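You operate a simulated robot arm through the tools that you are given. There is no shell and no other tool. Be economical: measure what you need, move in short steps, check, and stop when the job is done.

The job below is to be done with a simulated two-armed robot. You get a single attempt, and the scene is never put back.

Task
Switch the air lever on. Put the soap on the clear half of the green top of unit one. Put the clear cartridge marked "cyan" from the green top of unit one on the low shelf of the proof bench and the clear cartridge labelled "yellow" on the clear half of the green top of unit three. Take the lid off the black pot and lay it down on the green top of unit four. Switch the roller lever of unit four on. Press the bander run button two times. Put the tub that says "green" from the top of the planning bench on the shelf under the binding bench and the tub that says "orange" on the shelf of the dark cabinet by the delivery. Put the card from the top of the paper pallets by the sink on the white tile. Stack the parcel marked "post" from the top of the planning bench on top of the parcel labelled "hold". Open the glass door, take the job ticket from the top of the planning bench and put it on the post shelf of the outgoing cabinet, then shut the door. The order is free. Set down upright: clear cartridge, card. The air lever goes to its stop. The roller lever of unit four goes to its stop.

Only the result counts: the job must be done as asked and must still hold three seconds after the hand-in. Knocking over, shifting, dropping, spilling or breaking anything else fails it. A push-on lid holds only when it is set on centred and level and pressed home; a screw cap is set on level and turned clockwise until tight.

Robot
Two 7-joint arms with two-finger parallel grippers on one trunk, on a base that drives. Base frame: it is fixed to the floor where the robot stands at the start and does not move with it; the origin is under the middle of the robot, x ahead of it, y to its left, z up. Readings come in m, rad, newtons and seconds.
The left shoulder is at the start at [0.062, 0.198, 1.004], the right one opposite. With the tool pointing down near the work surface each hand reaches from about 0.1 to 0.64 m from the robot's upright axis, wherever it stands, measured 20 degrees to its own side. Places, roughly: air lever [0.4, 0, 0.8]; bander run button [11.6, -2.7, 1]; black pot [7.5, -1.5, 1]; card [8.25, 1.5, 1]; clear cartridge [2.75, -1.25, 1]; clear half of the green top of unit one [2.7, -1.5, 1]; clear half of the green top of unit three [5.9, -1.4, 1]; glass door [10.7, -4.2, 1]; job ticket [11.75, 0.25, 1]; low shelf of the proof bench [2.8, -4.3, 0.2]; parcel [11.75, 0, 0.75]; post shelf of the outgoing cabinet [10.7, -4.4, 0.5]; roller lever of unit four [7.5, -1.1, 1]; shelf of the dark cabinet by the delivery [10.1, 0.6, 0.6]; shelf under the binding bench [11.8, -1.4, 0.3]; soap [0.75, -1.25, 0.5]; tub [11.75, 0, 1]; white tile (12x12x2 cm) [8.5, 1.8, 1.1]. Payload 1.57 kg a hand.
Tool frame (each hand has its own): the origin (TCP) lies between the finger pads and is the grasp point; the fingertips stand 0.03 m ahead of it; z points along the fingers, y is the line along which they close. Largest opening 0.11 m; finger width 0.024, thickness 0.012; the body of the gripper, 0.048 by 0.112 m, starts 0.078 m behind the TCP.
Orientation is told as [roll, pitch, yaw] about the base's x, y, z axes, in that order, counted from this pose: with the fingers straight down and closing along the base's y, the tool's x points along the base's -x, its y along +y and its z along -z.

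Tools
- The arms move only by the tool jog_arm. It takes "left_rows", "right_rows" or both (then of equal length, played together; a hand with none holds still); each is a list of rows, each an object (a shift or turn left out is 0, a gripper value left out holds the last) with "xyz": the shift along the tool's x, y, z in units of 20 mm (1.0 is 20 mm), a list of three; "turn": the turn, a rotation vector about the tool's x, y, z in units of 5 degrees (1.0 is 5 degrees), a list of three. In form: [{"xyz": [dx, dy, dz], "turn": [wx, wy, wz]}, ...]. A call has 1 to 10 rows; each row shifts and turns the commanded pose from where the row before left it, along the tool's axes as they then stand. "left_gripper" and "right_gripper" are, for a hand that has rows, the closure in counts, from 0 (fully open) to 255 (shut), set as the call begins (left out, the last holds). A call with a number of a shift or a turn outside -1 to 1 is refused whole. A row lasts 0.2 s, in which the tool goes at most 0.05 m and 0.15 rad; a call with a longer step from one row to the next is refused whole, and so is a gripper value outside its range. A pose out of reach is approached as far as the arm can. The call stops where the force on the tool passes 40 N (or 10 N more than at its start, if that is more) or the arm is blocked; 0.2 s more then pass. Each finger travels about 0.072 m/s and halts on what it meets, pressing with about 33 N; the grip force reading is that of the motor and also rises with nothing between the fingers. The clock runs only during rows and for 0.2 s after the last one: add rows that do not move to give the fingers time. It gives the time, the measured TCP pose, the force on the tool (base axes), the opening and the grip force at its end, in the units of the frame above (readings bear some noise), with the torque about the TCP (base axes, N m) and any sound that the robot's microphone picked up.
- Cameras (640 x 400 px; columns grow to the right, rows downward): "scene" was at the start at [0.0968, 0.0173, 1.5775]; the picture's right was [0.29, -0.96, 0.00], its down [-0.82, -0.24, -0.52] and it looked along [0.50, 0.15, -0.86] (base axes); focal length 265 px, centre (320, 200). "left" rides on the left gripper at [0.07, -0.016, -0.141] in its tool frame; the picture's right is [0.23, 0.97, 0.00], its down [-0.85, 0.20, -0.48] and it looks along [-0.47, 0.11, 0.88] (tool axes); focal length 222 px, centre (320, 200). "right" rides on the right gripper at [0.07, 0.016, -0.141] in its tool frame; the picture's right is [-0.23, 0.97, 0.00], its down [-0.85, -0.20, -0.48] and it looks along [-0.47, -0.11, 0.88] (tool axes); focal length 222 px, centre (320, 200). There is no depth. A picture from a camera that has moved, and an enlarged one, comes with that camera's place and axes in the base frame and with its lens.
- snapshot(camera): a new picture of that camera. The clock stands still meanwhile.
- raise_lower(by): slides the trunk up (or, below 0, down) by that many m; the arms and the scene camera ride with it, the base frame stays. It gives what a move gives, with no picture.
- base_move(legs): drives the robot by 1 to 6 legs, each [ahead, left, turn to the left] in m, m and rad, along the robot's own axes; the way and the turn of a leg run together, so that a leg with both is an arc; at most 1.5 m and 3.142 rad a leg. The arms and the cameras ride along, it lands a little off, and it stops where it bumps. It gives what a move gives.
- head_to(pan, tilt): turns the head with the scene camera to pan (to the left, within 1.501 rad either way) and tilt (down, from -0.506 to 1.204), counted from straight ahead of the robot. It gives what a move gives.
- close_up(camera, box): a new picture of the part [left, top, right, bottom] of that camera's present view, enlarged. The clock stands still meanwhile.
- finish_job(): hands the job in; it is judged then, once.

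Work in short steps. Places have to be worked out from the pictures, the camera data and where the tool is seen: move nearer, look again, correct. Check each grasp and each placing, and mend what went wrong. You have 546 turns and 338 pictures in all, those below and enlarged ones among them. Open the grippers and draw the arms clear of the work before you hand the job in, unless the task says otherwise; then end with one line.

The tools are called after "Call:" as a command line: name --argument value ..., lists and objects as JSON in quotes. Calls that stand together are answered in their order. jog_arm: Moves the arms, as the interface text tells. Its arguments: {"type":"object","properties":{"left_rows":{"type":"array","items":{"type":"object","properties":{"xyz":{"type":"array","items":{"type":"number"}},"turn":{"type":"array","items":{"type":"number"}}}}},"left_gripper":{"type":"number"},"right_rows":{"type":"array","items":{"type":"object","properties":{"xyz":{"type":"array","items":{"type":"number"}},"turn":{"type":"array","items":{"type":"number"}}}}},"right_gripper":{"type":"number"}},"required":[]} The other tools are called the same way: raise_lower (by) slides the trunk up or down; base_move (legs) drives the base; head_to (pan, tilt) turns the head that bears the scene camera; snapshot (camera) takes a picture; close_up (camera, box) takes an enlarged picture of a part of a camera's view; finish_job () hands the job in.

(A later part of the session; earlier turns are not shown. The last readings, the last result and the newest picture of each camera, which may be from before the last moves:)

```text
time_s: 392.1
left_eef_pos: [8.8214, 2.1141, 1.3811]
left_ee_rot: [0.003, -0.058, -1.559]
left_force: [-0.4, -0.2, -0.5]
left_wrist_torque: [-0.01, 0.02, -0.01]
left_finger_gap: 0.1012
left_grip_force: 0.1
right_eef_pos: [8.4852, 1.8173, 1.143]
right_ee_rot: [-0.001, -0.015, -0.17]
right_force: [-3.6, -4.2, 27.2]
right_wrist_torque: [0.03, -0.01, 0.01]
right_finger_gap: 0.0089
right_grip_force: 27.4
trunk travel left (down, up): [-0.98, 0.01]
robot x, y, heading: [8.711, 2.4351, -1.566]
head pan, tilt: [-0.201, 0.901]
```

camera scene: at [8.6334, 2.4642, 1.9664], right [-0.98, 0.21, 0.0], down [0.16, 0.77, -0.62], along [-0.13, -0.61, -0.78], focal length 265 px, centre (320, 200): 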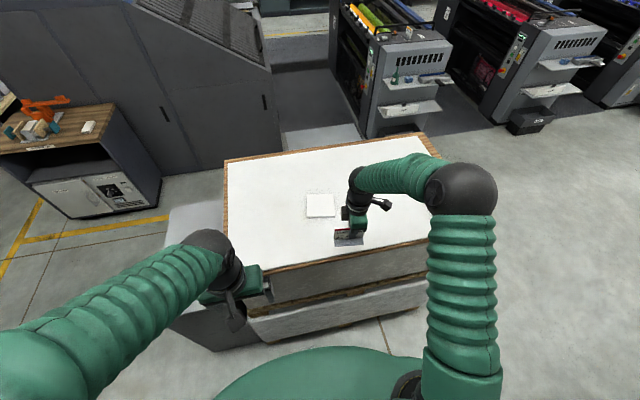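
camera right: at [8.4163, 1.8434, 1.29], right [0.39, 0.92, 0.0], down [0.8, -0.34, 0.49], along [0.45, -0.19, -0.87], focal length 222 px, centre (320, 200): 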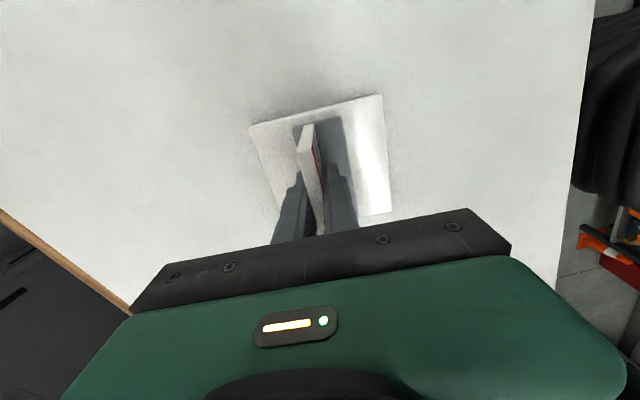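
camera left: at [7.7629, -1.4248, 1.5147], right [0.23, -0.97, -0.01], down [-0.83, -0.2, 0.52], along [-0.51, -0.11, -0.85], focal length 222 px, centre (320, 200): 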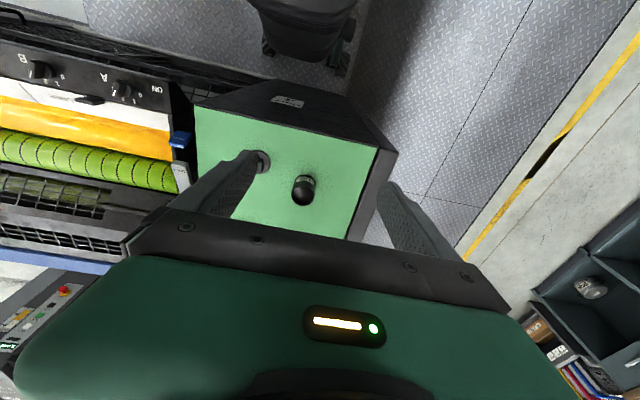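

Contact is made. I open and lift off.

Call:
jog_arm --right_rows '[{}, {}, {}, {}]' --right_gripper 120

Call:
jog_arm --right_rows '[{"xyz": [0, 0, -0.5]}, {"xyz": [0, 0, -1]}, {"xyz": [0, 0, -1]}, {"xyz": [0, 0, -1]}, {"xyz": [0, 0, -1]}, {"xyz": [0, 0, -1]}, {"xyz": [0, 0, -1]}]'

Call:
snapshot --camera "right"

Call:
close_up --camera "scene" --box '[270, 160, 390, 250]'

```text
time_s: 393.1
left_eef_pos: [8.8201, 2.1086, 1.3806]
left_ee_rot: [0.006, -0.056, -1.559]
left_force: [0.4, -1.5, 0.4]
left_wrist_torque: [0.02, -0.02, -0.01]
left_finger_gap: 0.1016
left_grip_force: 0.1
right_eef_pos: [8.4852, 1.8134, 1.1387]
right_ee_rot: [0.004, -0.015, -0.168]
right_force: [-0.4, -0.1, -0.2]
right_wrist_torque: [-0.02, 0.01, 0.0]
right_finger_gap: 0.058
right_grip_force: 0.0
trunk travel left (down, up): [-0.98, 0.01]
robot x, y, heading: [8.7101, 2.4346, -1.564]
head pan, tilt: [-0.201, 0.901]
```

```text
time_s: 394.7
left_eef_pos: [8.8203, 2.1119, 1.3806]
left_ee_rot: [0.004, -0.058, -1.56]
left_force: [-0.4, -0.3, -0.5]
left_wrist_torque: [-0.01, 0.0, 0.02]
left_finger_gap: 0.1016
left_grip_force: 0.0
right_eef_pos: [8.4833, 1.816, 1.2701]
right_ee_rot: [0.001, -0.015, -0.168]
right_force: [-0.5, 0.1, -1.1]
right_wrist_torque: [-0.01, -0.01, -0.01]
right_finger_gap: 0.0582
right_grip_force: 0.1
trunk travel left (down, up): [-0.98, 0.01]
robot x, y, heading: [8.7133, 2.4361, -1.568]
head pan, tilt: [-0.201, 0.901]
```

```text
225 pictures are left
camera right: at [8.4159, 1.8443, 1.41], right [0.39, 0.92, 0.01], down [0.8, -0.34, 0.49], along [0.45, -0.19, -0.87], focal length 222 px, centre (320, 200)
```

right: 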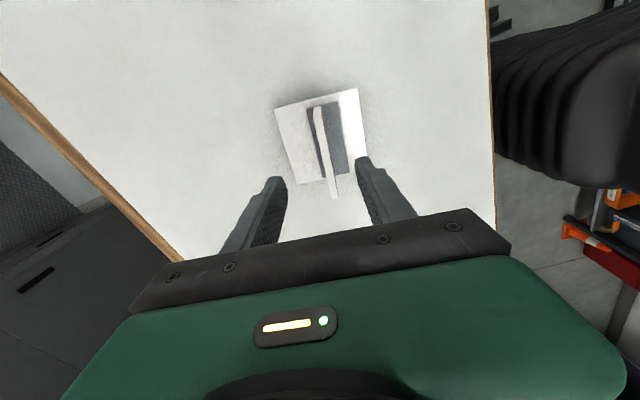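

```text
4.44 times, centred on (330, 205) of scene
camera zoom: at [8.6929, 2.3234, 1.9664], right [-0.98, 0.2, 0.0], down [0.15, 0.77, -0.62], along [-0.12, -0.61, -0.78], focal length 1176 px, centre (276, 178)
```

zoom: 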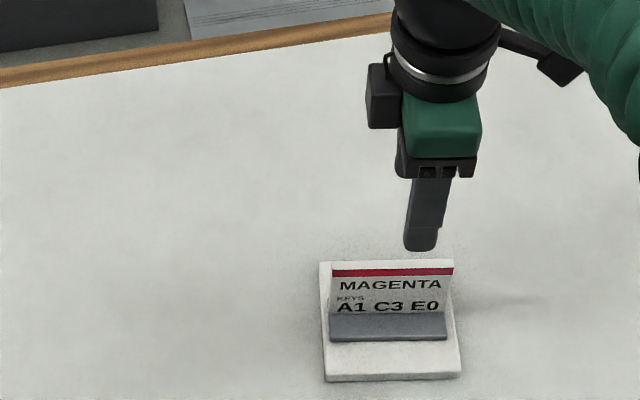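

The card stands upright on the tile. I back off, turn to face +x and look toward the planning bench.

Call:
base_move --legs '[[-0.15, 0, 0], [0, 0, 1.57], [0.8, 0, 0]]'

Call:
head_to --pan -0.35 --tilt 0.5

Call:
snapshot --camera "scene"

```text
time_s: 403.8
left_eef_pos: [9.8341, 2.6986, 1.3805]
left_ee_rot: [0.005, -0.059, 0.009]
left_force: [-0.3, 0.2, 0.2]
left_wrist_torque: [0.03, 0.01, 0.03]
left_finger_gap: 0.1015
left_grip_force: 0.0
right_eef_pos: [10.13, 2.3603, 1.2702]
right_ee_rot: [0.001, -0.015, 1.402]
right_force: [-0.3, -1.2, 0.7]
right_wrist_torque: [0.04, -0.02, -0.07]
right_finger_gap: 0.0581
right_grip_force: 0.2
trunk travel left (down, up): [-0.98, 0.01]
robot x, y, heading: [9.5128, 2.587, -0.002]
head pan, tilt: [-0.201, 0.901]
```

```text
time_s: 404.6
left_eef_pos: [9.8358, 2.6975, 1.3811]
left_ee_rot: [0.003, -0.058, 0.009]
left_force: [-0.3, 0.0, -0.3]
left_wrist_torque: [0.0, 0.0, 0.0]
left_finger_gap: 0.1011
left_grip_force: 0.0
right_eef_pos: [10.1317, 2.3615, 1.2704]
right_ee_rot: [-0.001, -0.015, 1.401]
right_force: [-0.4, 0.4, -0.7]
right_wrist_torque: [0.01, 0.02, 0.01]
right_finger_gap: 0.058
right_grip_force: 0.1
trunk travel left (down, up): [-0.98, 0.01]
robot x, y, heading: [9.5158, 2.588, 0.002]
head pan, tilt: [-0.351, 0.499]
```

```text
223 pictures are left
camera scene: at [9.6316, 2.5531, 2.0002], right [-0.34, -0.94, 0.0], down [-0.45, 0.16, -0.88], along [0.82, -0.3, -0.48], focal length 265 px, centre (320, 200)
```

scene: 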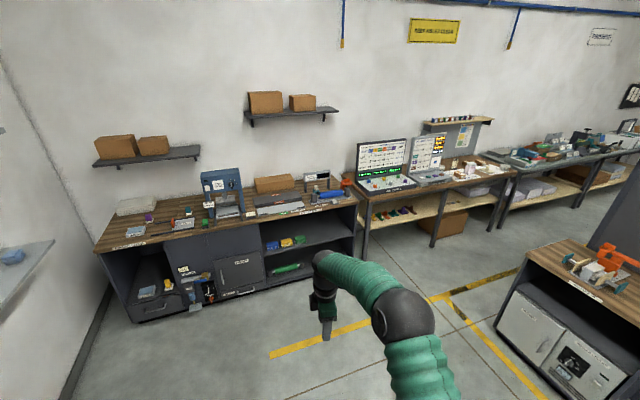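

I zoom in on the benches ahead.

Call:
close_up --camera "scene" --box '[340, 100, 640, 260]'

Call:
close_up --camera "scene" --box '[480, 220, 640, 400]'

```text
2.13 times, centred on (490, 180) of scene
camera zoom: at [9.6316, 2.5531, 2.0002], right [-0.34, -0.94, 0.0], down [-0.45, 0.16, -0.88], along [0.82, -0.3, -0.48], focal length 564 px, centre (-43, 243)
```

zoom: 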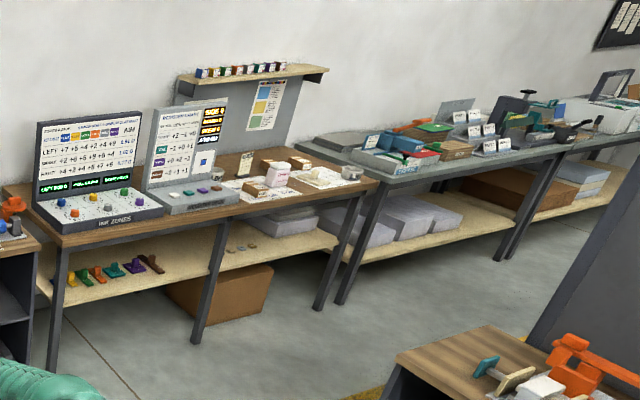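

```text
2.22 times, centred on (560, 310) of scene
camera zoom: at [9.6316, 2.5531, 2.0002], right [-0.34, -0.94, 0.0], down [-0.45, 0.16, -0.88], along [0.82, -0.3, -0.48], focal length 588 px, centre (-213, -44)
```

zoom: 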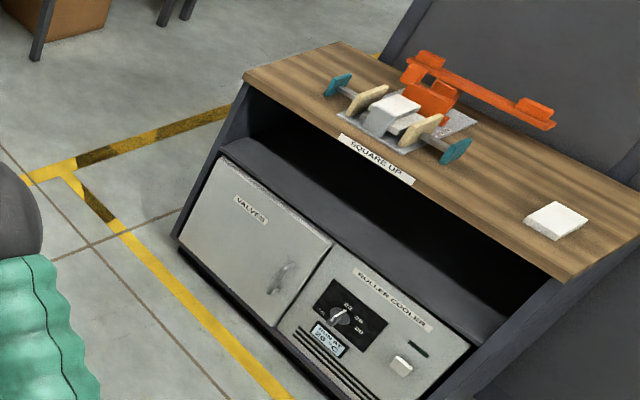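

The planning bench front is at x≈11.47, y from 1.1 to -0.55. The dark cabinet's slot faces +y at about (10.1,0.65). I pull the right hand in and drive to the front of the planning bench.

Call:
jog_arm --right_rows '[{"xyz": [0, 1, 0], "turn": [0, 0, 0.5]}, {"xyz": [0, 1, 0], "turn": [0, 0, 1]}, {"xyz": [0, 1, 0], "turn": [0, 0, 1]}, {"xyz": [0, 1, 0], "turn": [0, 0, 1]}, {"xyz": [0, 1, 0], "turn": [0, 0, 1]}, {"xyz": [0, 1, 0], "turn": [0, 0, 1]}, {"xyz": [0, 1, 0], "turn": [0, 0, 1]}, {"xyz": [0, 1, 0], "turn": [0, 0, 1]}, {"xyz": [0, 1, 0], "turn": [0, 0, 1]}, {"turn": [0, 0, 1]}]'

Call:
base_move --legs '[[1.3, 0, 0], [0.08, -1.2, 0], [0, -1.2, 0]]'

Call:
head_to --pan 0 --tilt 0.7

Call:
snapshot --camera "scene"

```text
time_s: 406.9
left_eef_pos: [9.8361, 2.6985, 1.3802]
left_ee_rot: [0.003, -0.059, 0.01]
left_force: [0.2, -0.1, 0.3]
left_wrist_torque: [0.05, 0.01, -0.02]
left_finger_gap: 0.1015
left_grip_force: 0.1
right_eef_pos: [9.9762, 2.4447, 1.2706]
right_ee_rot: [0.009, -0.008, 0.57]
right_force: [-0.3, 0.0, -0.2]
right_wrist_torque: [-0.02, 0.01, 0.02]
right_finger_gap: 0.0584
right_grip_force: 0.0
trunk travel left (down, up): [-0.98, 0.01]
robot x, y, heading: [9.5143, 2.5893, -0.003]
head pan, tilt: [-0.351, 0.499]
```

```text
time_s: 424.9
left_eef_pos: [11.2795, 0.3211, 1.3804]
left_ee_rot: [0.003, -0.057, 0.03]
left_force: [0.2, 0.8, -0.2]
left_wrist_torque: [-0.04, 0.02, 0.01]
left_finger_gap: 0.1011
left_grip_force: 0.1
right_eef_pos: [11.4256, 0.068, 1.2701]
right_ee_rot: [0.008, -0.008, 0.591]
right_force: [0.6, -0.4, 0.0]
right_wrist_torque: [-0.01, 0.01, 0.0]
right_finger_gap: 0.0583
right_grip_force: 0.0
trunk travel left (down, up): [-0.98, 0.01]
robot x, y, heading: [10.9621, 0.2017, 0.024]
head pan, tilt: [-0.351, 0.499]
```

```text
time_s: 425.7
left_eef_pos: [11.2791, 0.318, 1.3818]
left_ee_rot: [0.003, -0.058, 0.03]
left_force: [0.2, -0.2, -0.4]
left_wrist_torque: [0.01, -0.03, 0.0]
left_finger_gap: 0.1013
left_grip_force: 0.0
right_eef_pos: [11.4239, 0.0669, 1.2704]
right_ee_rot: [0.009, -0.01, 0.591]
right_force: [-1.5, 0.0, 0.5]
right_wrist_torque: [0.02, 0.02, -0.02]
right_finger_gap: 0.0582
right_grip_force: 0.0
trunk travel left (down, up): [-0.98, 0.01]
robot x, y, heading: [10.9563, 0.197, 0.024]
head pan, tilt: [0.0, 0.7]
```

```text
220 pictures are left
camera scene: at [11.0768, 0.2003, 1.9826], right [0.02, -1.0, 0.0], down [-0.65, -0.01, -0.76], along [0.76, 0.02, -0.65], focal length 265 px, centre (320, 200)
```

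scene: 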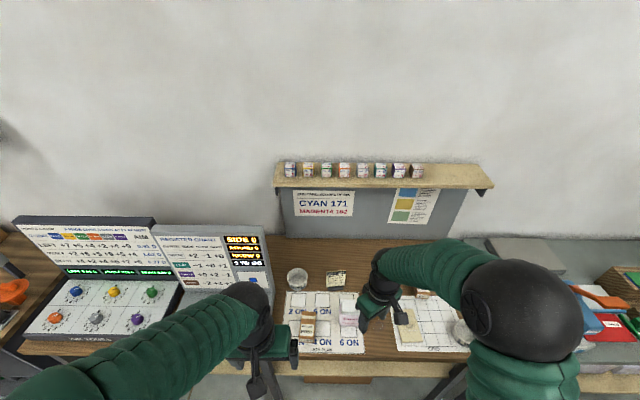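

I zoom in on the bench top.

Call:
close_up --camera "scene" --box '[265, 255, 425, 365]'

Call:
close_up --camera "scene" --box '[380, 255, 540, 365]'

```text
3.64 times, centred on (345, 310) of scene
camera zoom: at [11.0768, 0.2003, 1.9826], right [0.02, -1.0, 0.0], down [-0.65, -0.01, -0.76], along [0.76, 0.02, -0.65], focal length 962 px, centre (229, -200)
```

zoom: 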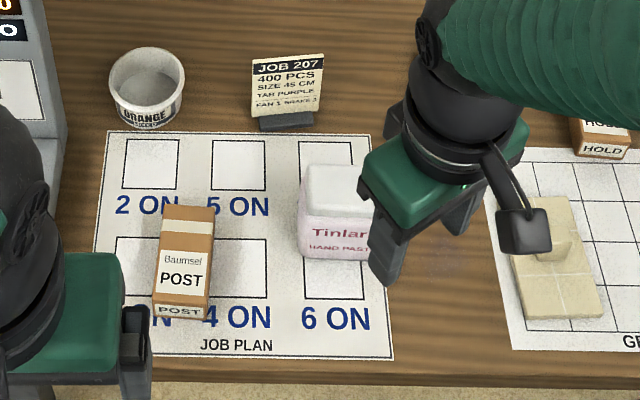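

```text
3.64 times, centred on (460, 310) of scene
camera zoom: at [11.0768, 0.2003, 1.9826], right [0.02, -1.0, 0.0], down [-0.65, -0.01, -0.76], along [0.76, 0.02, -0.65], focal length 962 px, centre (-189, -200)
```

zoom: 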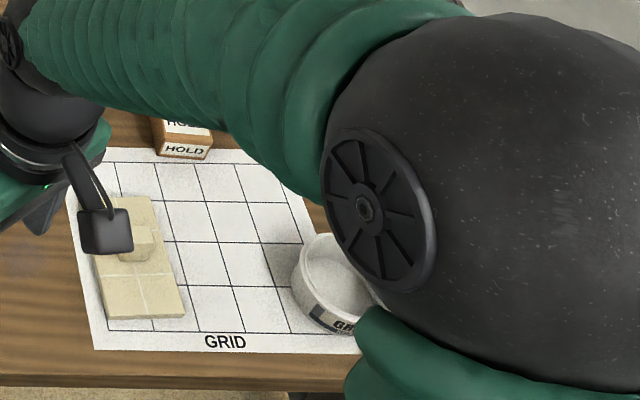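

I can see the ORANGE tub (11.72,0.32), the JOB 207 ticket (11.73,0.15), the POST parcel (11.55,0.26), the HOLD parcel (11.735,-0.23) and the GREEN tub (11.53,-0.34). I start with POST: the right hand goes to yaw 0, opens, and moves over it.

Call:
jog_arm --right_rows '[{"turn": [0, 0, 1]}, {"turn": [0, 0, 1]}, {"turn": [0, 0, 1]}, {"turn": [0, 0, 1]}, {"turn": [0, 0, 1]}, {"turn": [0, 0, 1]}, {"turn": [0, 0, 0.75]}]' --right_gripper 0

Call:
base_move --legs '[[0.06, 0.2, -0.024]]'

Call:
jog_arm --right_rows '[{}, {}]'

Call:
snapshot --camera "right"

Call:
snapshot --camera "scene"

```text
time_s: 427.3
left_eef_pos: [11.2786, 0.3171, 1.3815]
left_ee_rot: [0.003, -0.059, 0.031]
left_force: [0.5, -0.3, 0.4]
left_wrist_torque: [-0.01, 0.02, -0.01]
left_finger_gap: 0.1016
left_grip_force: 0.2
right_eef_pos: [11.4242, 0.0658, 1.2705]
right_ee_rot: [0.014, -0.002, 0.0]
right_force: [-0.4, 1.0, 0.1]
right_wrist_torque: [-0.02, -0.01, 0.0]
right_finger_gap: 0.1095
right_grip_force: 0.2
trunk travel left (down, up): [-0.98, 0.01]
robot x, y, heading: [10.9635, 0.2032, 0.022]
head pan, tilt: [0.0, 0.7]
```

```text
time_s: 429.0
left_eef_pos: [11.3385, 0.4973, 1.3817]
left_ee_rot: [0.014, -0.059, 0.005]
left_force: [0.5, -0.6, 0.2]
left_wrist_torque: [0.01, 0.0, -0.03]
left_finger_gap: 0.1013
left_grip_force: 0.0
right_eef_pos: [11.4784, 0.2434, 1.2702]
right_ee_rot: [0.024, -0.004, -0.023]
right_force: [0.6, -0.5, -0.6]
right_wrist_torque: [0.01, 0.02, -0.02]
right_finger_gap: 0.1099
right_grip_force: 0.0
trunk travel left (down, up): [-0.98, 0.01]
robot x, y, heading: [11.0225, 0.3983, -0.004]
head pan, tilt: [0.0, 0.7]
```

```text
time_s: 429.6
left_eef_pos: [11.3401, 0.512, 1.3813]
left_ee_rot: [0.002, -0.06, 0.005]
left_force: [-1.1, 0.2, -0.2]
left_wrist_torque: [0.0, -0.03, 0.0]
left_finger_gap: 0.1014
left_grip_force: 0.0
right_eef_pos: [11.4794, 0.2567, 1.2723]
right_ee_rot: [0.01, -0.002, -0.022]
right_force: [0.3, 0.4, -0.5]
right_wrist_torque: [-0.03, 0.01, -0.02]
right_finger_gap: 0.1101
right_grip_force: 0.1
trunk travel left (down, up): [-0.98, 0.01]
robot x, y, heading: [11.0195, 0.401, -0.002]
head pan, tilt: [0.0, 0.7]
```

```text
217 pictures are left
camera right: at [11.4093, 0.2741, 1.4127], right [0.25, 0.97, 0.01], down [0.85, -0.22, 0.48], along [0.47, -0.11, -0.88], focal length 222 px, centre (320, 200)
```

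right: 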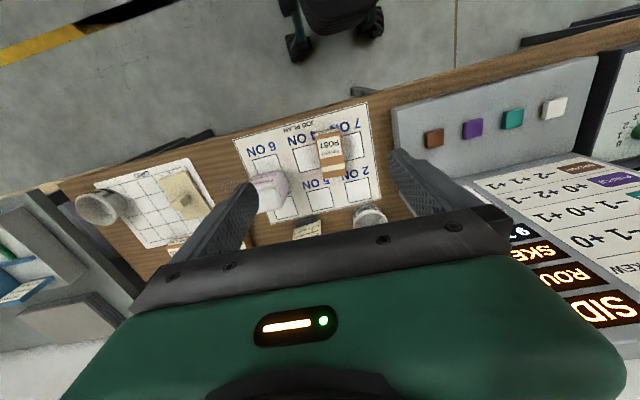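

```text
216 pictures are left
camera scene: at [11.1363, 0.4038, 1.9825], right [0.0, -1.0, 0.0], down [-0.65, 0.0, -0.76], along [0.76, 0.0, -0.65], focal length 265 px, centre (320, 200)
```

scene: 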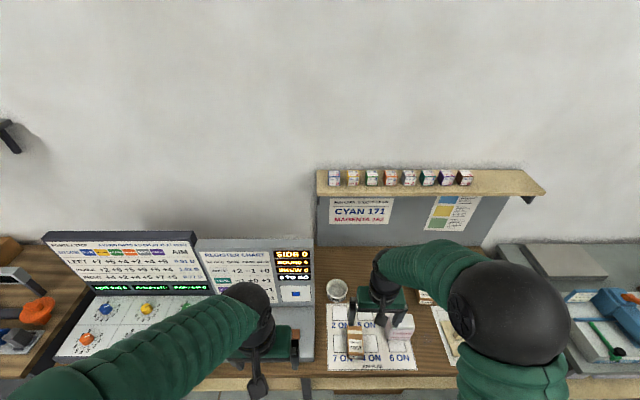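

Triangulating from both cameras puts the bench top at z≈0.75 and POST at about (11.604,0.26). I bring the right hand over it and lower the trunk.

Call:
jog_arm --right_rows '[{"xyz": [-1, 0, 0]}, {"xyz": [-1, 0, 0]}, {"xyz": [-1, 0, 0]}, {"xyz": [-1, 0, 0]}, {"xyz": [-1, 0, 0]}, {"xyz": [-1, 0.2, 0]}, {"xyz": [-0.2, 0, 0]}]'

Call:
raise_lower --by -0.32

Call:
snapshot --camera "right"

Call:
snapshot --camera "scene"

```text
time_s: 431.2
left_eef_pos: [11.3398, 0.5161, 1.3802]
left_ee_rot: [0.001, -0.059, 0.005]
left_force: [0.2, -0.3, 0.3]
left_wrist_torque: [0.03, 0.03, 0.03]
left_finger_gap: 0.1015
left_grip_force: 0.0
right_eef_pos: [11.6027, 0.263, 1.2732]
right_ee_rot: [0.009, -0.004, -0.021]
right_force: [-0.9, -0.4, 0.2]
right_wrist_torque: [0.01, 0.02, 0.0]
right_finger_gap: 0.11
right_grip_force: 0.1
trunk travel left (down, up): [-0.98, 0.01]
robot x, y, heading: [11.0205, 0.4039, 0.001]
head pan, tilt: [0.0, 0.7]
```

```text
time_s: 434.3
left_eef_pos: [11.3392, 0.5131, 1.0624]
left_ee_rot: [0.002, -0.059, 0.005]
left_force: [-0.7, 0.4, 0.4]
left_wrist_torque: [0.01, 0.01, 0.0]
left_finger_gap: 0.1014
left_grip_force: 0.0
right_eef_pos: [11.6023, 0.2579, 0.9526]
right_ee_rot: [0.012, -0.003, -0.023]
right_force: [0.0, 0.0, 0.3]
right_wrist_torque: [0.01, -0.04, -0.03]
right_finger_gap: 0.1099
right_grip_force: 0.1
trunk travel left (down, up): [-0.66, 0.33]
robot x, y, heading: [11.0195, 0.4004, -0.001]
head pan, tilt: [0.0, 0.7]
```

```text
215 pictures are left
camera right: at [11.5326, 0.2749, 1.0934], right [0.25, 0.97, 0.01], down [0.85, -0.22, 0.48], along [0.47, -0.11, -0.88], focal length 222 px, centre (320, 200)
```

right: 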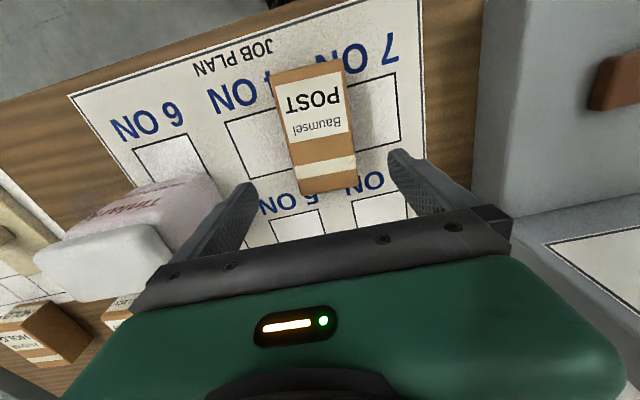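

```text
214 pictures are left
camera scene: at [11.136, 0.3978, 1.6626], right [0.0, -1.0, 0.0], down [-0.65, 0.0, -0.76], along [0.76, 0.0, -0.65], focal length 265 px, centre (320, 200)
```

scene: 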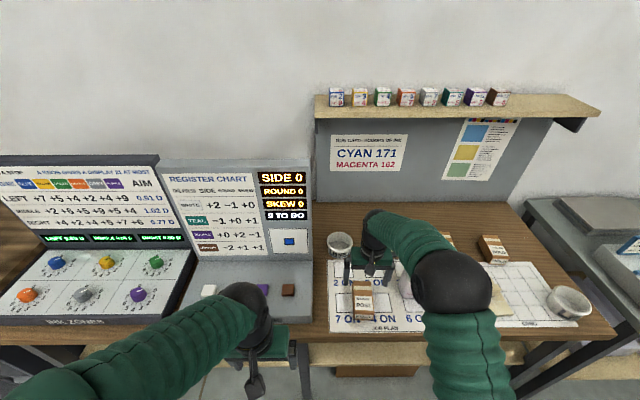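

The estimates put POST's top near z≈0.86. I shift slightly toward it and descend 4 cm, then look again.

Call:
jog_arm --right_rows '[{"xyz": [0.9, 0.2, 1]}, {"xyz": [0, 0, 0.8]}, {}]'

Call:
snapshot --camera "right"

```text
time_s: 435.1
left_eef_pos: [11.3393, 0.5129, 1.0612]
left_ee_rot: [0.002, -0.059, 0.003]
left_force: [0.0, 0.2, 0.7]
left_wrist_torque: [0.01, 0.01, 0.01]
left_finger_gap: 0.1014
left_grip_force: 0.0
right_eef_pos: [11.5842, 0.2632, 0.9164]
right_ee_rot: [0.013, -0.002, -0.023]
right_force: [0.2, -0.2, -0.9]
right_wrist_torque: [0.02, -0.07, -0.01]
right_finger_gap: 0.11
right_grip_force: 0.1
trunk travel left (down, up): [-0.66, 0.33]
robot x, y, heading: [11.0194, 0.4034, 0.0]
head pan, tilt: [0.0, 0.7]
```

```text
213 pictures are left
camera right: at [11.5147, 0.2792, 1.0571], right [0.25, 0.97, 0.01], down [0.85, -0.22, 0.48], along [0.47, -0.11, -0.88], focal length 222 px, centre (320, 200)
```

right: 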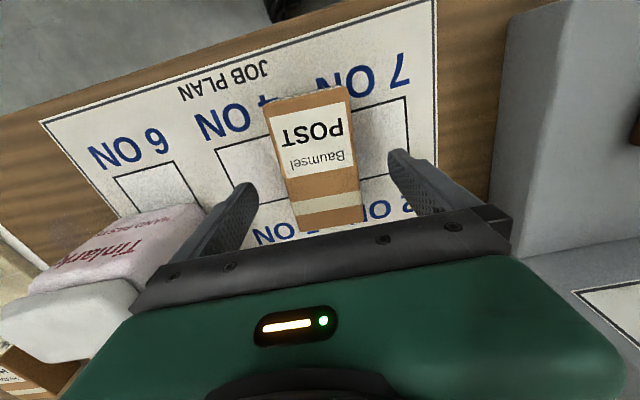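

POST's top centre is at (11.575,0.264,0.857) and it is about 75 mm wide. I centre on it and descend to TCP z≈0.852.

Call:
jog_arm --right_rows '[{"xyz": [0.4, 0, 0.8]}, {"xyz": [0, 0, 0.8]}, {"xyz": [0, 0, 0.8]}, {"xyz": [0, 0, 0.7]}, {}]'

Call:
snapshot --camera "right"

```text
time_s: 435.9
left_eef_pos: [11.3373, 0.5139, 1.0612]
left_ee_rot: [0.003, -0.061, 0.003]
left_force: [0.1, -0.8, -0.2]
left_wrist_torque: [0.0, 0.03, 0.02]
left_finger_gap: 0.1015
left_grip_force: 0.0
right_eef_pos: [11.5746, 0.2644, 0.88]
right_ee_rot: [0.011, -0.008, -0.026]
right_force: [-8.2, -0.1, 15.6]
right_wrist_torque: [-0.92, 0.46, -0.41]
right_finger_gap: 0.1098
right_grip_force: 0.0
trunk travel left (down, up): [-0.66, 0.33]
robot x, y, heading: [11.0205, 0.4016, 0.001]
head pan, tilt: [0.0, 0.7]
stopped in row 3 (right hand): the force on the tool passed its limit at 52 N (the readings are from after the stop); the commanded pose is now the measured one
```

```text
212 pictures are left
camera right: at [11.5047, 0.2809, 1.0218], right [0.25, 0.97, 0.01], down [0.85, -0.23, 0.48], along [0.47, -0.11, -0.88], focal length 222 px, centre (320, 200)
```

right: 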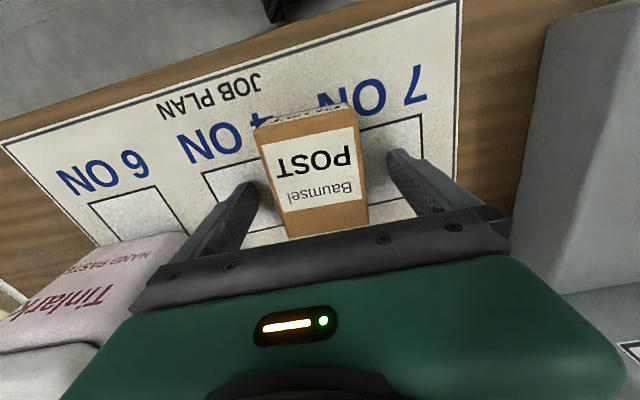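

The fingertips touched the bench top, so it is at z≈0.85, and they straddle the parcel. I rise 5 mm and close.

Call:
jog_arm --right_rows '[{"xyz": [0, 0, -0.25]}, {}]'

Call:
jog_arm --right_rows '[{}, {}, {}, {}]' --right_gripper 255

Call:
jog_arm --right_rows '[{"xyz": [0, 0, -0.5]}, {"xyz": [0, 0, -1]}, {"xyz": [0, 0, -1]}, {"xyz": [0, 0, -1]}, {"xyz": [0, 0, -1]}, {"xyz": [0, 0, -1]}, {"xyz": [0, 0, -1]}]'

Call:
snapshot --camera "right"

```text
time_s: 436.5
left_eef_pos: [11.3381, 0.5135, 1.0616]
left_ee_rot: [0.002, -0.061, 0.003]
left_force: [0.0, -0.5, -0.6]
left_wrist_torque: [-0.02, 0.0, -0.02]
left_finger_gap: 0.1014
left_grip_force: 0.0
right_eef_pos: [11.5783, 0.2625, 0.8841]
right_ee_rot: [0.011, -0.007, -0.024]
right_force: [-0.4, 1.6, -0.7]
right_wrist_torque: [0.0, -0.02, 0.03]
right_finger_gap: 0.11
right_grip_force: 0.0
trunk travel left (down, up): [-0.66, 0.33]
robot x, y, heading: [11.0213, 0.4027, 0.002]
head pan, tilt: [0.0, 0.7]
```

```text
time_s: 437.5
left_eef_pos: [11.3384, 0.5125, 1.0617]
left_ee_rot: [0.002, -0.059, 0.004]
left_force: [1.0, 0.2, 0.7]
left_wrist_torque: [-0.01, 0.0, -0.03]
left_finger_gap: 0.1015
left_grip_force: 0.0
right_eef_pos: [11.5764, 0.2629, 0.8846]
right_ee_rot: [0.012, -0.008, -0.024]
right_force: [-0.2, 0.2, -0.6]
right_wrist_torque: [-0.06, -0.05, -0.05]
right_finger_gap: 0.0599
right_grip_force: 33.4
trunk travel left (down, up): [-0.66, 0.33]
robot x, y, heading: [11.0206, 0.3985, -0.003]
head pan, tilt: [0.0, 0.7]
```

```text
time_s: 439.1
left_eef_pos: [11.3388, 0.5122, 1.0617]
left_ee_rot: [0.002, -0.062, 0.004]
left_force: [-1.4, -0.3, 0.0]
left_wrist_torque: [0.0, 0.03, 0.0]
left_finger_gap: 0.1013
left_grip_force: 0.1
right_eef_pos: [11.5755, 0.2609, 1.0134]
right_ee_rot: [0.01, -0.008, -0.024]
right_force: [-0.8, 0.1, -2.1]
right_wrist_torque: [0.05, -0.04, 0.0]
right_finger_gap: 0.0598
right_grip_force: 33.3
trunk travel left (down, up): [-0.66, 0.33]
robot x, y, heading: [11.0194, 0.4002, 0.0]
head pan, tilt: [0.0, 0.7]
```

```text
211 pictures are left
camera right: at [11.5052, 0.2778, 1.1548], right [0.25, 0.97, 0.01], down [0.85, -0.23, 0.48], along [0.47, -0.11, -0.88], focal length 222 px, centre (320, 200)
```

right: 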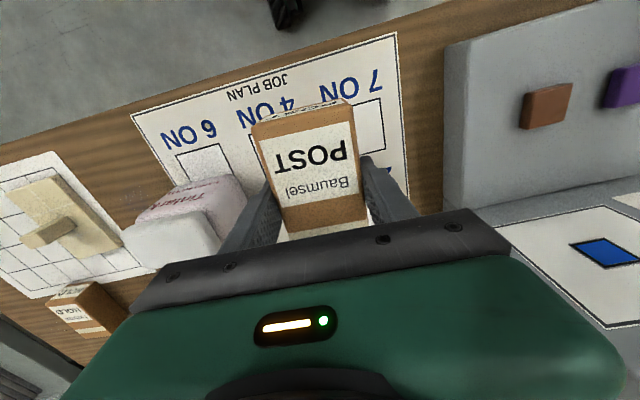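

POST is held. HOLD is at about (11.75,-0.225). I raise slightly, strafe right and move forward to bring POST near it.

Call:
jog_arm --right_rows '[{"xyz": [0, 0, -1]}, {"xyz": [0, 0, -1]}, {"xyz": [0, 0, -1]}]'

Call:
base_move --legs '[[0.0, -0.45, 0], [0.07, 0, 0]]'

Call:
jog_arm --right_rows '[{}, {}]'

Call:
snapshot --camera "right"

Call:
snapshot --camera "scene"

```text
time_s: 439.9
left_eef_pos: [11.3382, 0.5127, 1.0613]
left_ee_rot: [0.003, -0.059, 0.004]
left_force: [1.2, 0.3, -0.6]
left_wrist_torque: [-0.01, 0.01, -0.02]
left_finger_gap: 0.1015
left_grip_force: 0.0
right_eef_pos: [11.5758, 0.2584, 1.0751]
right_ee_rot: [0.011, -0.005, -0.024]
right_force: [-0.2, -1.4, -1.7]
right_wrist_torque: [0.01, 0.01, 0.01]
right_finger_gap: 0.0599
right_grip_force: 32.6
trunk travel left (down, up): [-0.66, 0.33]
robot x, y, heading: [11.0203, 0.4009, -0.004]
head pan, tilt: [0.0, 0.7]
```

```text
time_s: 443.2
left_eef_pos: [11.4042, 0.0741, 1.063]
left_ee_rot: [0.002, -0.066, 0.012]
left_force: [-0.2, -0.5, -1.2]
left_wrist_torque: [-0.02, -0.05, -0.03]
left_finger_gap: 0.1015
left_grip_force: 0.1
right_eef_pos: [11.6428, -0.1794, 1.077]
right_ee_rot: [0.01, -0.01, -0.014]
right_force: [-0.2, 1.3, -2.5]
right_wrist_torque: [-0.01, -0.07, 0.0]
right_finger_gap: 0.0599
right_grip_force: 33.4
trunk travel left (down, up): [-0.66, 0.33]
robot x, y, heading: [11.0946, -0.0381, 0.003]
head pan, tilt: [0.0, 0.7]
```

```text
time_s: 443.8
left_eef_pos: [11.4064, 0.0701, 1.0621]
left_ee_rot: [0.005, -0.06, 0.014]
left_force: [-0.3, -0.4, 0.2]
left_wrist_torque: [0.04, -0.01, -0.02]
left_finger_gap: 0.1012
left_grip_force: 0.0
right_eef_pos: [11.6463, -0.1809, 1.0746]
right_ee_rot: [0.012, -0.007, -0.016]
right_force: [0.0, 0.7, -2.4]
right_wrist_torque: [0.0, -0.02, 0.01]
right_finger_gap: 0.0595
right_grip_force: 32.9
trunk travel left (down, up): [-0.66, 0.33]
robot x, y, heading: [11.0904, -0.0416, 0.003]
head pan, tilt: [0.0, 0.7]
```

```text
210 pictures are left
camera right: at [11.5751, -0.1647, 1.2159], right [0.24, 0.97, 0.01], down [0.85, -0.22, 0.48], along [0.47, -0.11, -0.88], focal length 222 px, centre (320, 200)
```

right: 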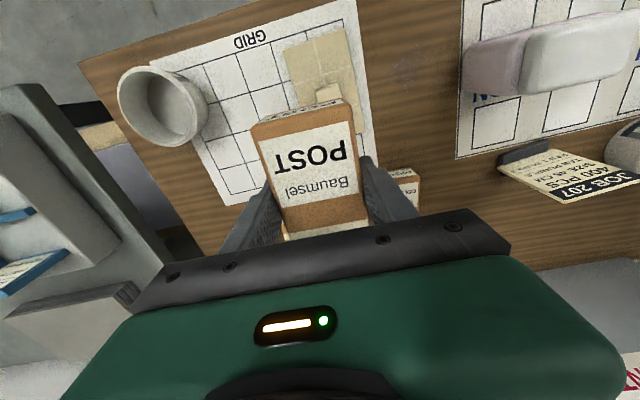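

```text
209 pictures are left
camera scene: at [11.2031, -0.0481, 1.6628], right [0.01, -1.0, 0.0], down [-0.64, 0.0, -0.77], along [0.77, 0.01, -0.64], focal length 265 px, centre (320, 200)
```

scene: 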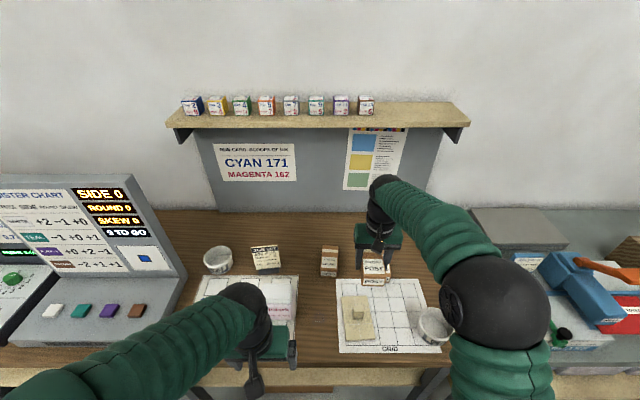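

I zoom in on HOLD.

Call:
close_up --camera "scene" --box '[290, 220, 400, 300]'

```text
5.00 times, centred on (345, 260) of scene
camera zoom: at [11.2031, -0.0481, 1.6628], right [0.01, -1.0, 0.0], down [-0.64, 0.0, -0.77], along [0.77, 0.01, -0.64], focal length 1323 px, centre (195, -100)
```

zoom: 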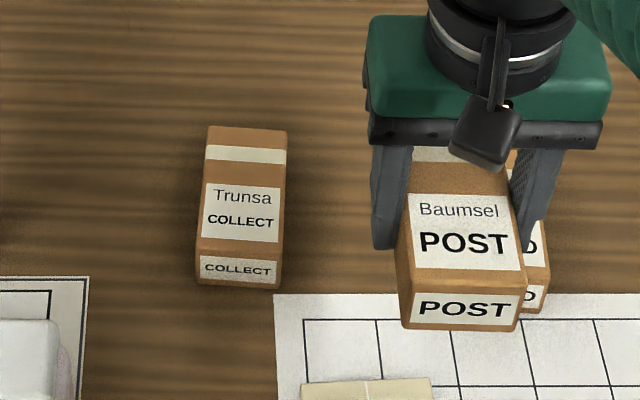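

COLLECT stands next to it; HOLD is the one partly behind POST, about (11.79,-0.252), top z≈0.904. I move the base 5 cm closer and test the arm's reach forward.

Call:
base_move --legs '[[0.055, 0, 0]]'

Call:
jog_arm --right_rows '[{"xyz": [-0.9, -0.6, 0]}, {"xyz": [-0.9, -0.6, 0]}, {"xyz": [-0.9, -0.6, 0]}, {"xyz": [-0.9, -0.6, 0]}, {"xyz": [-0.9, -0.6, 0]}, {"xyz": [0, -0.4, 0]}, {}, {}]'

Call:
snapshot --camera "scene"

```text
time_s: 444.8
left_eef_pos: [11.4579, 0.0729, 1.0643]
left_ee_rot: [0.003, -0.066, 0.011]
left_force: [-0.6, -0.2, 0.7]
left_wrist_torque: [-0.06, -0.02, 0.01]
left_finger_gap: 0.1016
left_grip_force: 0.0
right_eef_pos: [11.6975, -0.1783, 1.077]
right_ee_rot: [0.011, -0.014, -0.016]
right_force: [-0.3, -0.3, -1.9]
right_wrist_torque: [0.02, -0.03, 0.01]
right_finger_gap: 0.0598
right_grip_force: 32.8
trunk travel left (down, up): [-0.66, 0.33]
robot x, y, heading: [11.1459, -0.0436, 0.006]
head pan, tilt: [0.0, 0.7]
```

```text
time_s: 446.6
left_eef_pos: [11.4647, 0.0726, 1.0615]
left_ee_rot: [0.003, -0.061, 0.009]
left_force: [-0.3, 0.2, 0.1]
left_wrist_torque: [0.0, -0.02, -0.02]
left_finger_gap: 0.1011
left_grip_force: 0.1
right_eef_pos: [11.7939, -0.2464, 1.0736]
right_ee_rot: [0.01, -0.004, -0.014]
right_force: [-0.8, 0.4, -1.5]
right_wrist_torque: [0.02, 0.0, 0.01]
right_finger_gap: 0.0598
right_grip_force: 33.2
trunk travel left (down, up): [-0.66, 0.33]
robot x, y, heading: [11.1476, -0.0413, 0.007]
head pan, tilt: [0.0, 0.7]
```

```text
207 pictures are left
camera scene: at [11.2638, -0.0437, 1.6625], right [0.0, -1.0, 0.0], down [-0.65, 0.0, -0.76], along [0.76, 0.0, -0.65], focal length 265 px, centre (320, 200)
```

scene: 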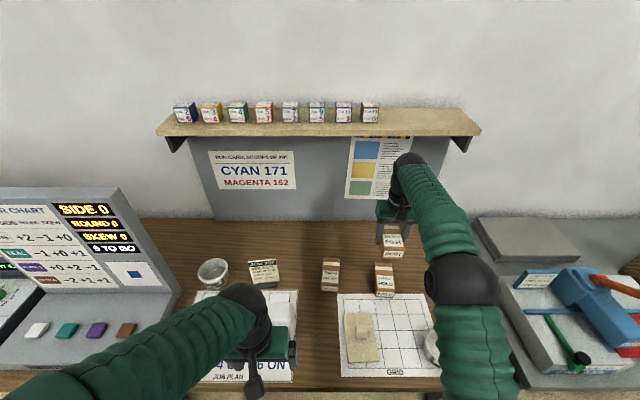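

Reach is fine at that point. I zoom in to align POST over HOLD.

Call:
close_up --camera "scene" --box '[340, 215, 450, 305]'

Call:
snapshot --camera "right"

```text
4.44 times, centred on (395, 260) of scene
camera zoom: at [11.2638, -0.0437, 1.6625], right [0.0, -1.0, 0.0], down [-0.65, 0.0, -0.76], along [0.76, 0.0, -0.65], focal length 1176 px, centre (-13, -67)
```

zoom: 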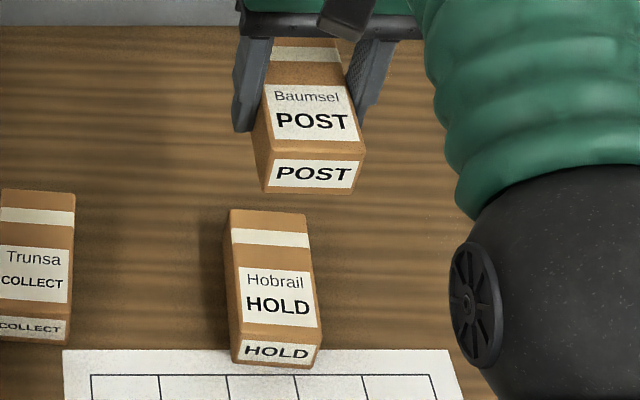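

```text
205 pictures are left
camera right: at [11.7231, -0.2303, 1.2148], right [0.24, 0.97, 0.01], down [0.85, -0.22, 0.48], along [0.47, -0.11, -0.88], focal length 222 px, centre (320, 200)
```

right: 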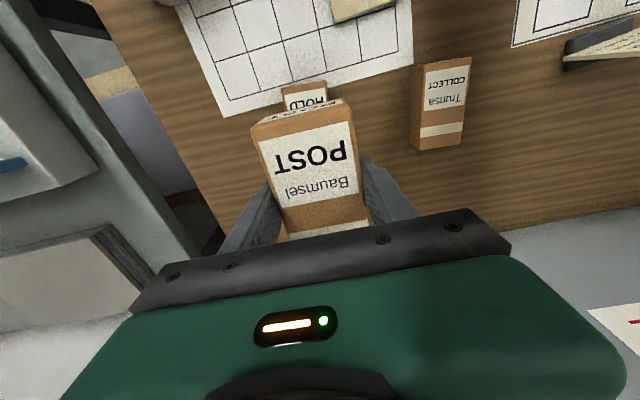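

HOLD's top centre is (11.7625,-0.2554), turned -6°; POST's centre is 12 mm nearer the robot than the TCP. I align and descend.

Call:
jog_arm --right_rows '[{"xyz": [0.98, -0.62, 0], "turn": [0, 0, 0.5]}, {"xyz": [0, 0, 1]}, {"xyz": [0, 0, 1]}, {"xyz": [0, 0, 1]}, {"xyz": [0, 0, 1]}, {"xyz": [0, 0, 0.9]}, {}, {}]'

Call:
close_up --camera "scene" --box '[340, 215, 450, 305]'

Call:
snapshot --camera "right"

```text
time_s: 448.4
left_eef_pos: [11.4653, 0.073, 1.0607]
left_ee_rot: [0.003, -0.058, 0.01]
left_force: [0.2, -0.1, 0.2]
left_wrist_torque: [-0.01, -0.01, 0.0]
left_finger_gap: 0.1015
left_grip_force: 0.0
right_eef_pos: [11.7722, -0.2581, 0.9768]
right_ee_rot: [0.009, -0.005, -0.059]
right_force: [0.9, 0.1, -2.3]
right_wrist_torque: [0.01, -0.03, -0.02]
right_finger_gap: 0.0595
right_grip_force: 33.1
trunk travel left (down, up): [-0.66, 0.33]
robot x, y, heading: [11.1425, -0.0383, 0.004]
head pan, tilt: [0.0, 0.7]
```

```text
4.44 times, centred on (395, 260) of scene
camera zoom: at [11.2638, -0.0438, 1.6625], right [0.0, -1.0, 0.0], down [-0.65, 0.0, -0.76], along [0.76, 0.0, -0.65], focal length 1176 px, centre (-13, -67)
```

zoom: 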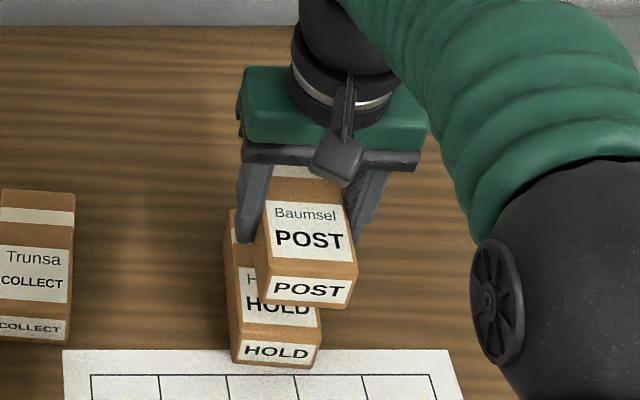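

```text
203 pictures are left
camera right: at [11.7027, -0.2396, 1.1176], right [0.29, 0.96, 0.01], down [0.84, -0.26, 0.48], along [0.46, -0.13, -0.88], focal length 222 px, centre (320, 200)
```

right: 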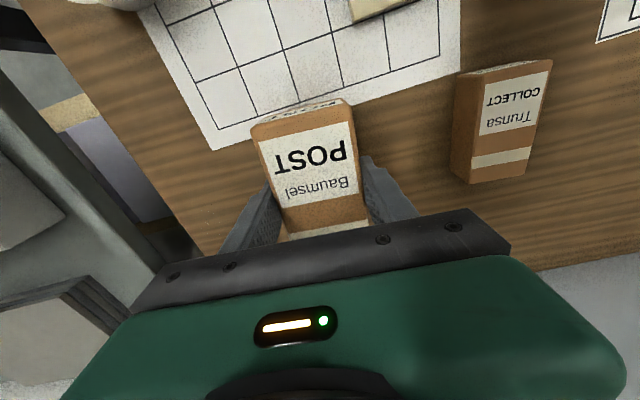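

POST needs 12 mm toward +y. I correct that and lower in small steps.

Call:
jog_arm --right_rows '[{"xyz": [0.2, 0.58, 0]}, {"xyz": [0, 0, 0.7]}, {"xyz": [0, 0, 0.5]}, {"xyz": [0, 0, 0.25]}]'

Call:
jog_arm --right_rows '[{"xyz": [0, 0, 0.2]}, {"xyz": [0, 0, 0.2]}]'

Call:
close_up --camera "scene" --box '[340, 215, 450, 305]'

```text
time_s: 449.4
left_eef_pos: [11.4644, 0.0728, 1.0621]
left_ee_rot: [0.001, -0.06, 0.011]
left_force: [0.2, -0.3, 0.4]
left_wrist_torque: [0.03, 0.02, -0.02]
left_finger_gap: 0.1013
left_grip_force: 0.0
right_eef_pos: [11.7701, -0.2475, 0.9485]
right_ee_rot: [0.01, -0.005, -0.061]
right_force: [-0.5, 0.5, -2.2]
right_wrist_torque: [0.03, -0.04, 0.01]
right_finger_gap: 0.0598
right_grip_force: 33.2
trunk travel left (down, up): [-0.66, 0.33]
robot x, y, heading: [11.1473, -0.0394, 0.008]
head pan, tilt: [0.0, 0.7]
```

```text
time_s: 449.9
left_eef_pos: [11.4637, 0.0735, 1.0612]
left_ee_rot: [0.002, -0.059, 0.009]
left_force: [-0.2, -0.1, -1.3]
left_wrist_torque: [-0.03, 0.03, 0.0]
left_finger_gap: 0.1017
left_grip_force: 0.1
right_eef_pos: [11.7682, -0.246, 0.9398]
right_ee_rot: [0.011, -0.005, -0.06]
right_force: [-0.3, -0.3, -2.3]
right_wrist_torque: [0.01, -0.02, 0.0]
right_finger_gap: 0.0595
right_grip_force: 33.0
trunk travel left (down, up): [-0.66, 0.33]
robot x, y, heading: [11.1442, -0.0387, 0.006]
head pan, tilt: [0.0, 0.7]
```

```text
4.44 times, centred on (395, 260) of scene
camera zoom: at [11.2637, -0.0438, 1.6625], right [0.0, -1.0, 0.0], down [-0.65, 0.0, -0.76], along [0.76, 0.0, -0.65], focal length 1176 px, centre (-13, -67)
```

zoom: 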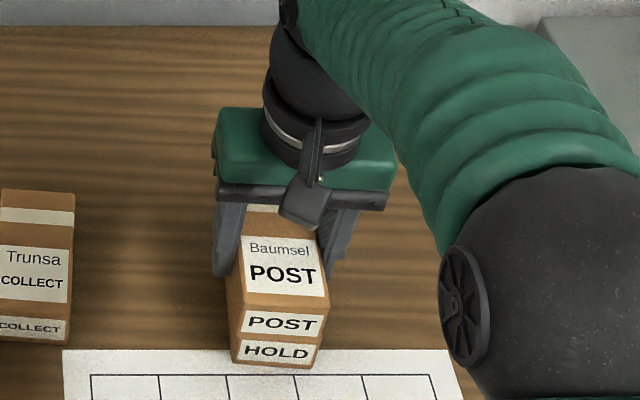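

It is aligned. I continue down by 3 mm steps until contact.

Call:
jog_arm --right_rows '[{"xyz": [0, 0, 0.15]}, {"xyz": [0, 0, 0.15]}]'

Call:
jog_arm --right_rows '[{"xyz": [0, 0, 0.1]}, {"xyz": [0, 0, 0.1]}]'

```text
time_s: 450.6
left_eef_pos: [11.4651, 0.0729, 1.0609]
left_ee_rot: [0.003, -0.06, 0.013]
left_force: [0.1, 0.0, -0.2]
left_wrist_torque: [-0.01, 0.0, -0.03]
left_finger_gap: 0.1015
left_grip_force: 0.0
right_eef_pos: [11.7702, -0.2477, 0.9317]
right_ee_rot: [0.01, -0.006, -0.059]
right_force: [-0.1, 0.1, -1.8]
right_wrist_torque: [0.0, 0.02, -0.05]
right_finger_gap: 0.0596
right_grip_force: 33.1
trunk travel left (down, up): [-0.66, 0.33]
robot x, y, heading: [11.1473, -0.0388, 0.007]
head pan, tilt: [0.0, 0.7]
```

```text
time_s: 451.1
left_eef_pos: [11.4644, 0.0717, 1.0606]
left_ee_rot: [0.001, -0.062, 0.011]
left_force: [-0.2, 0.5, 0.2]
left_wrist_torque: [0.02, 0.0, -0.02]
left_finger_gap: 0.1013
left_grip_force: 0.1
right_eef_pos: [11.7706, -0.2478, 0.9293]
right_ee_rot: [0.01, -0.008, -0.059]
right_force: [1.5, -1.1, 2.5]
right_wrist_torque: [-0.14, 0.2, 0.05]
right_finger_gap: 0.0599
right_grip_force: 33.2
trunk travel left (down, up): [-0.66, 0.33]
robot x, y, heading: [11.148, -0.044, 0.007]
head pan, tilt: [0.0, 0.7]
```

Contact has begun. A slight press, then I open and rise.

Call:
jog_arm --right_rows '[{"xyz": [0, 0, 0.08]}]'

Call:
jog_arm --right_rows '[{}, {}, {}]' --right_gripper 60

Call:
jog_arm --right_rows '[{"xyz": [0, 0, -0.5]}, {"xyz": [0, 0, -1]}, {"xyz": [0, 0, -1]}, {"xyz": [0, 0, -1]}, {"xyz": [0, 0, -1]}, {"xyz": [0, 0, -1]}, {"xyz": [0, 0, -1]}]'

Call:
close_up --camera "scene" --box '[340, 215, 450, 305]'

```text
time_s: 451.6
left_eef_pos: [11.4639, 0.0734, 1.0624]
left_ee_rot: [0.001, -0.061, 0.011]
left_force: [-0.5, 0.3, -0.5]
left_wrist_torque: [-0.02, 0.03, 0.05]
left_finger_gap: 0.1016
left_grip_force: 0.0
right_eef_pos: [11.7688, -0.2466, 0.9288]
right_ee_rot: [0.01, -0.007, -0.059]
right_force: [1.9, -1.7, 12.4]
right_wrist_torque: [-0.5, 0.66, 0.18]
right_finger_gap: 0.06
right_grip_force: 33.3
trunk travel left (down, up): [-0.66, 0.33]
robot x, y, heading: [11.1479, -0.0425, 0.006]
head pan, tilt: [0.0, 0.7]
```

```text
time_s: 452.4
left_eef_pos: [11.4651, 0.0726, 1.0611]
left_ee_rot: [0.004, -0.059, 0.01]
left_force: [-0.2, 0.8, -0.2]
left_wrist_torque: [0.0, 0.01, 0.02]
left_finger_gap: 0.1011
left_grip_force: 0.0
right_eef_pos: [11.7702, -0.2449, 0.9271]
right_ee_rot: [0.011, -0.003, -0.06]
right_force: [1.4, -0.2, -0.1]
right_wrist_torque: [0.02, 0.01, -0.01]
right_finger_gap: 0.0841
right_grip_force: 0.0
trunk travel left (down, up): [-0.66, 0.33]
robot x, y, heading: [11.1478, -0.0371, 0.006]
head pan, tilt: [0.0, 0.7]
```

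```text
time_s: 453.9
left_eef_pos: [11.4646, 0.0734, 1.0603]
left_ee_rot: [0.001, -0.06, 0.011]
left_force: [-0.1, -0.3, 0.0]
left_wrist_torque: [-0.04, 0.01, 0.03]
left_finger_gap: 0.1013
left_grip_force: 0.0
right_eef_pos: [11.7704, -0.2473, 1.0567]
right_ee_rot: [0.011, -0.005, -0.06]
right_force: [-0.6, 0.6, 0.7]
right_wrist_torque: [0.04, 0.01, 0.03]
right_finger_gap: 0.084
right_grip_force: 0.0
trunk travel left (down, up): [-0.66, 0.33]
robot x, y, heading: [11.1464, -0.0387, 0.004]
head pan, tilt: [0.0, 0.7]
```

```text
4.44 times, centred on (395, 260) of scene
camera zoom: at [11.2625, -0.0434, 1.6625], right [0.0, -1.0, 0.0], down [-0.65, 0.0, -0.76], along [0.76, 0.0, -0.65], focal length 1176 px, centre (-13, -67)
```

zoom: 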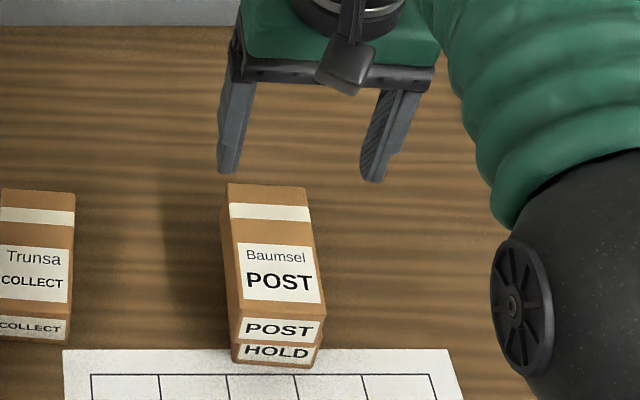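

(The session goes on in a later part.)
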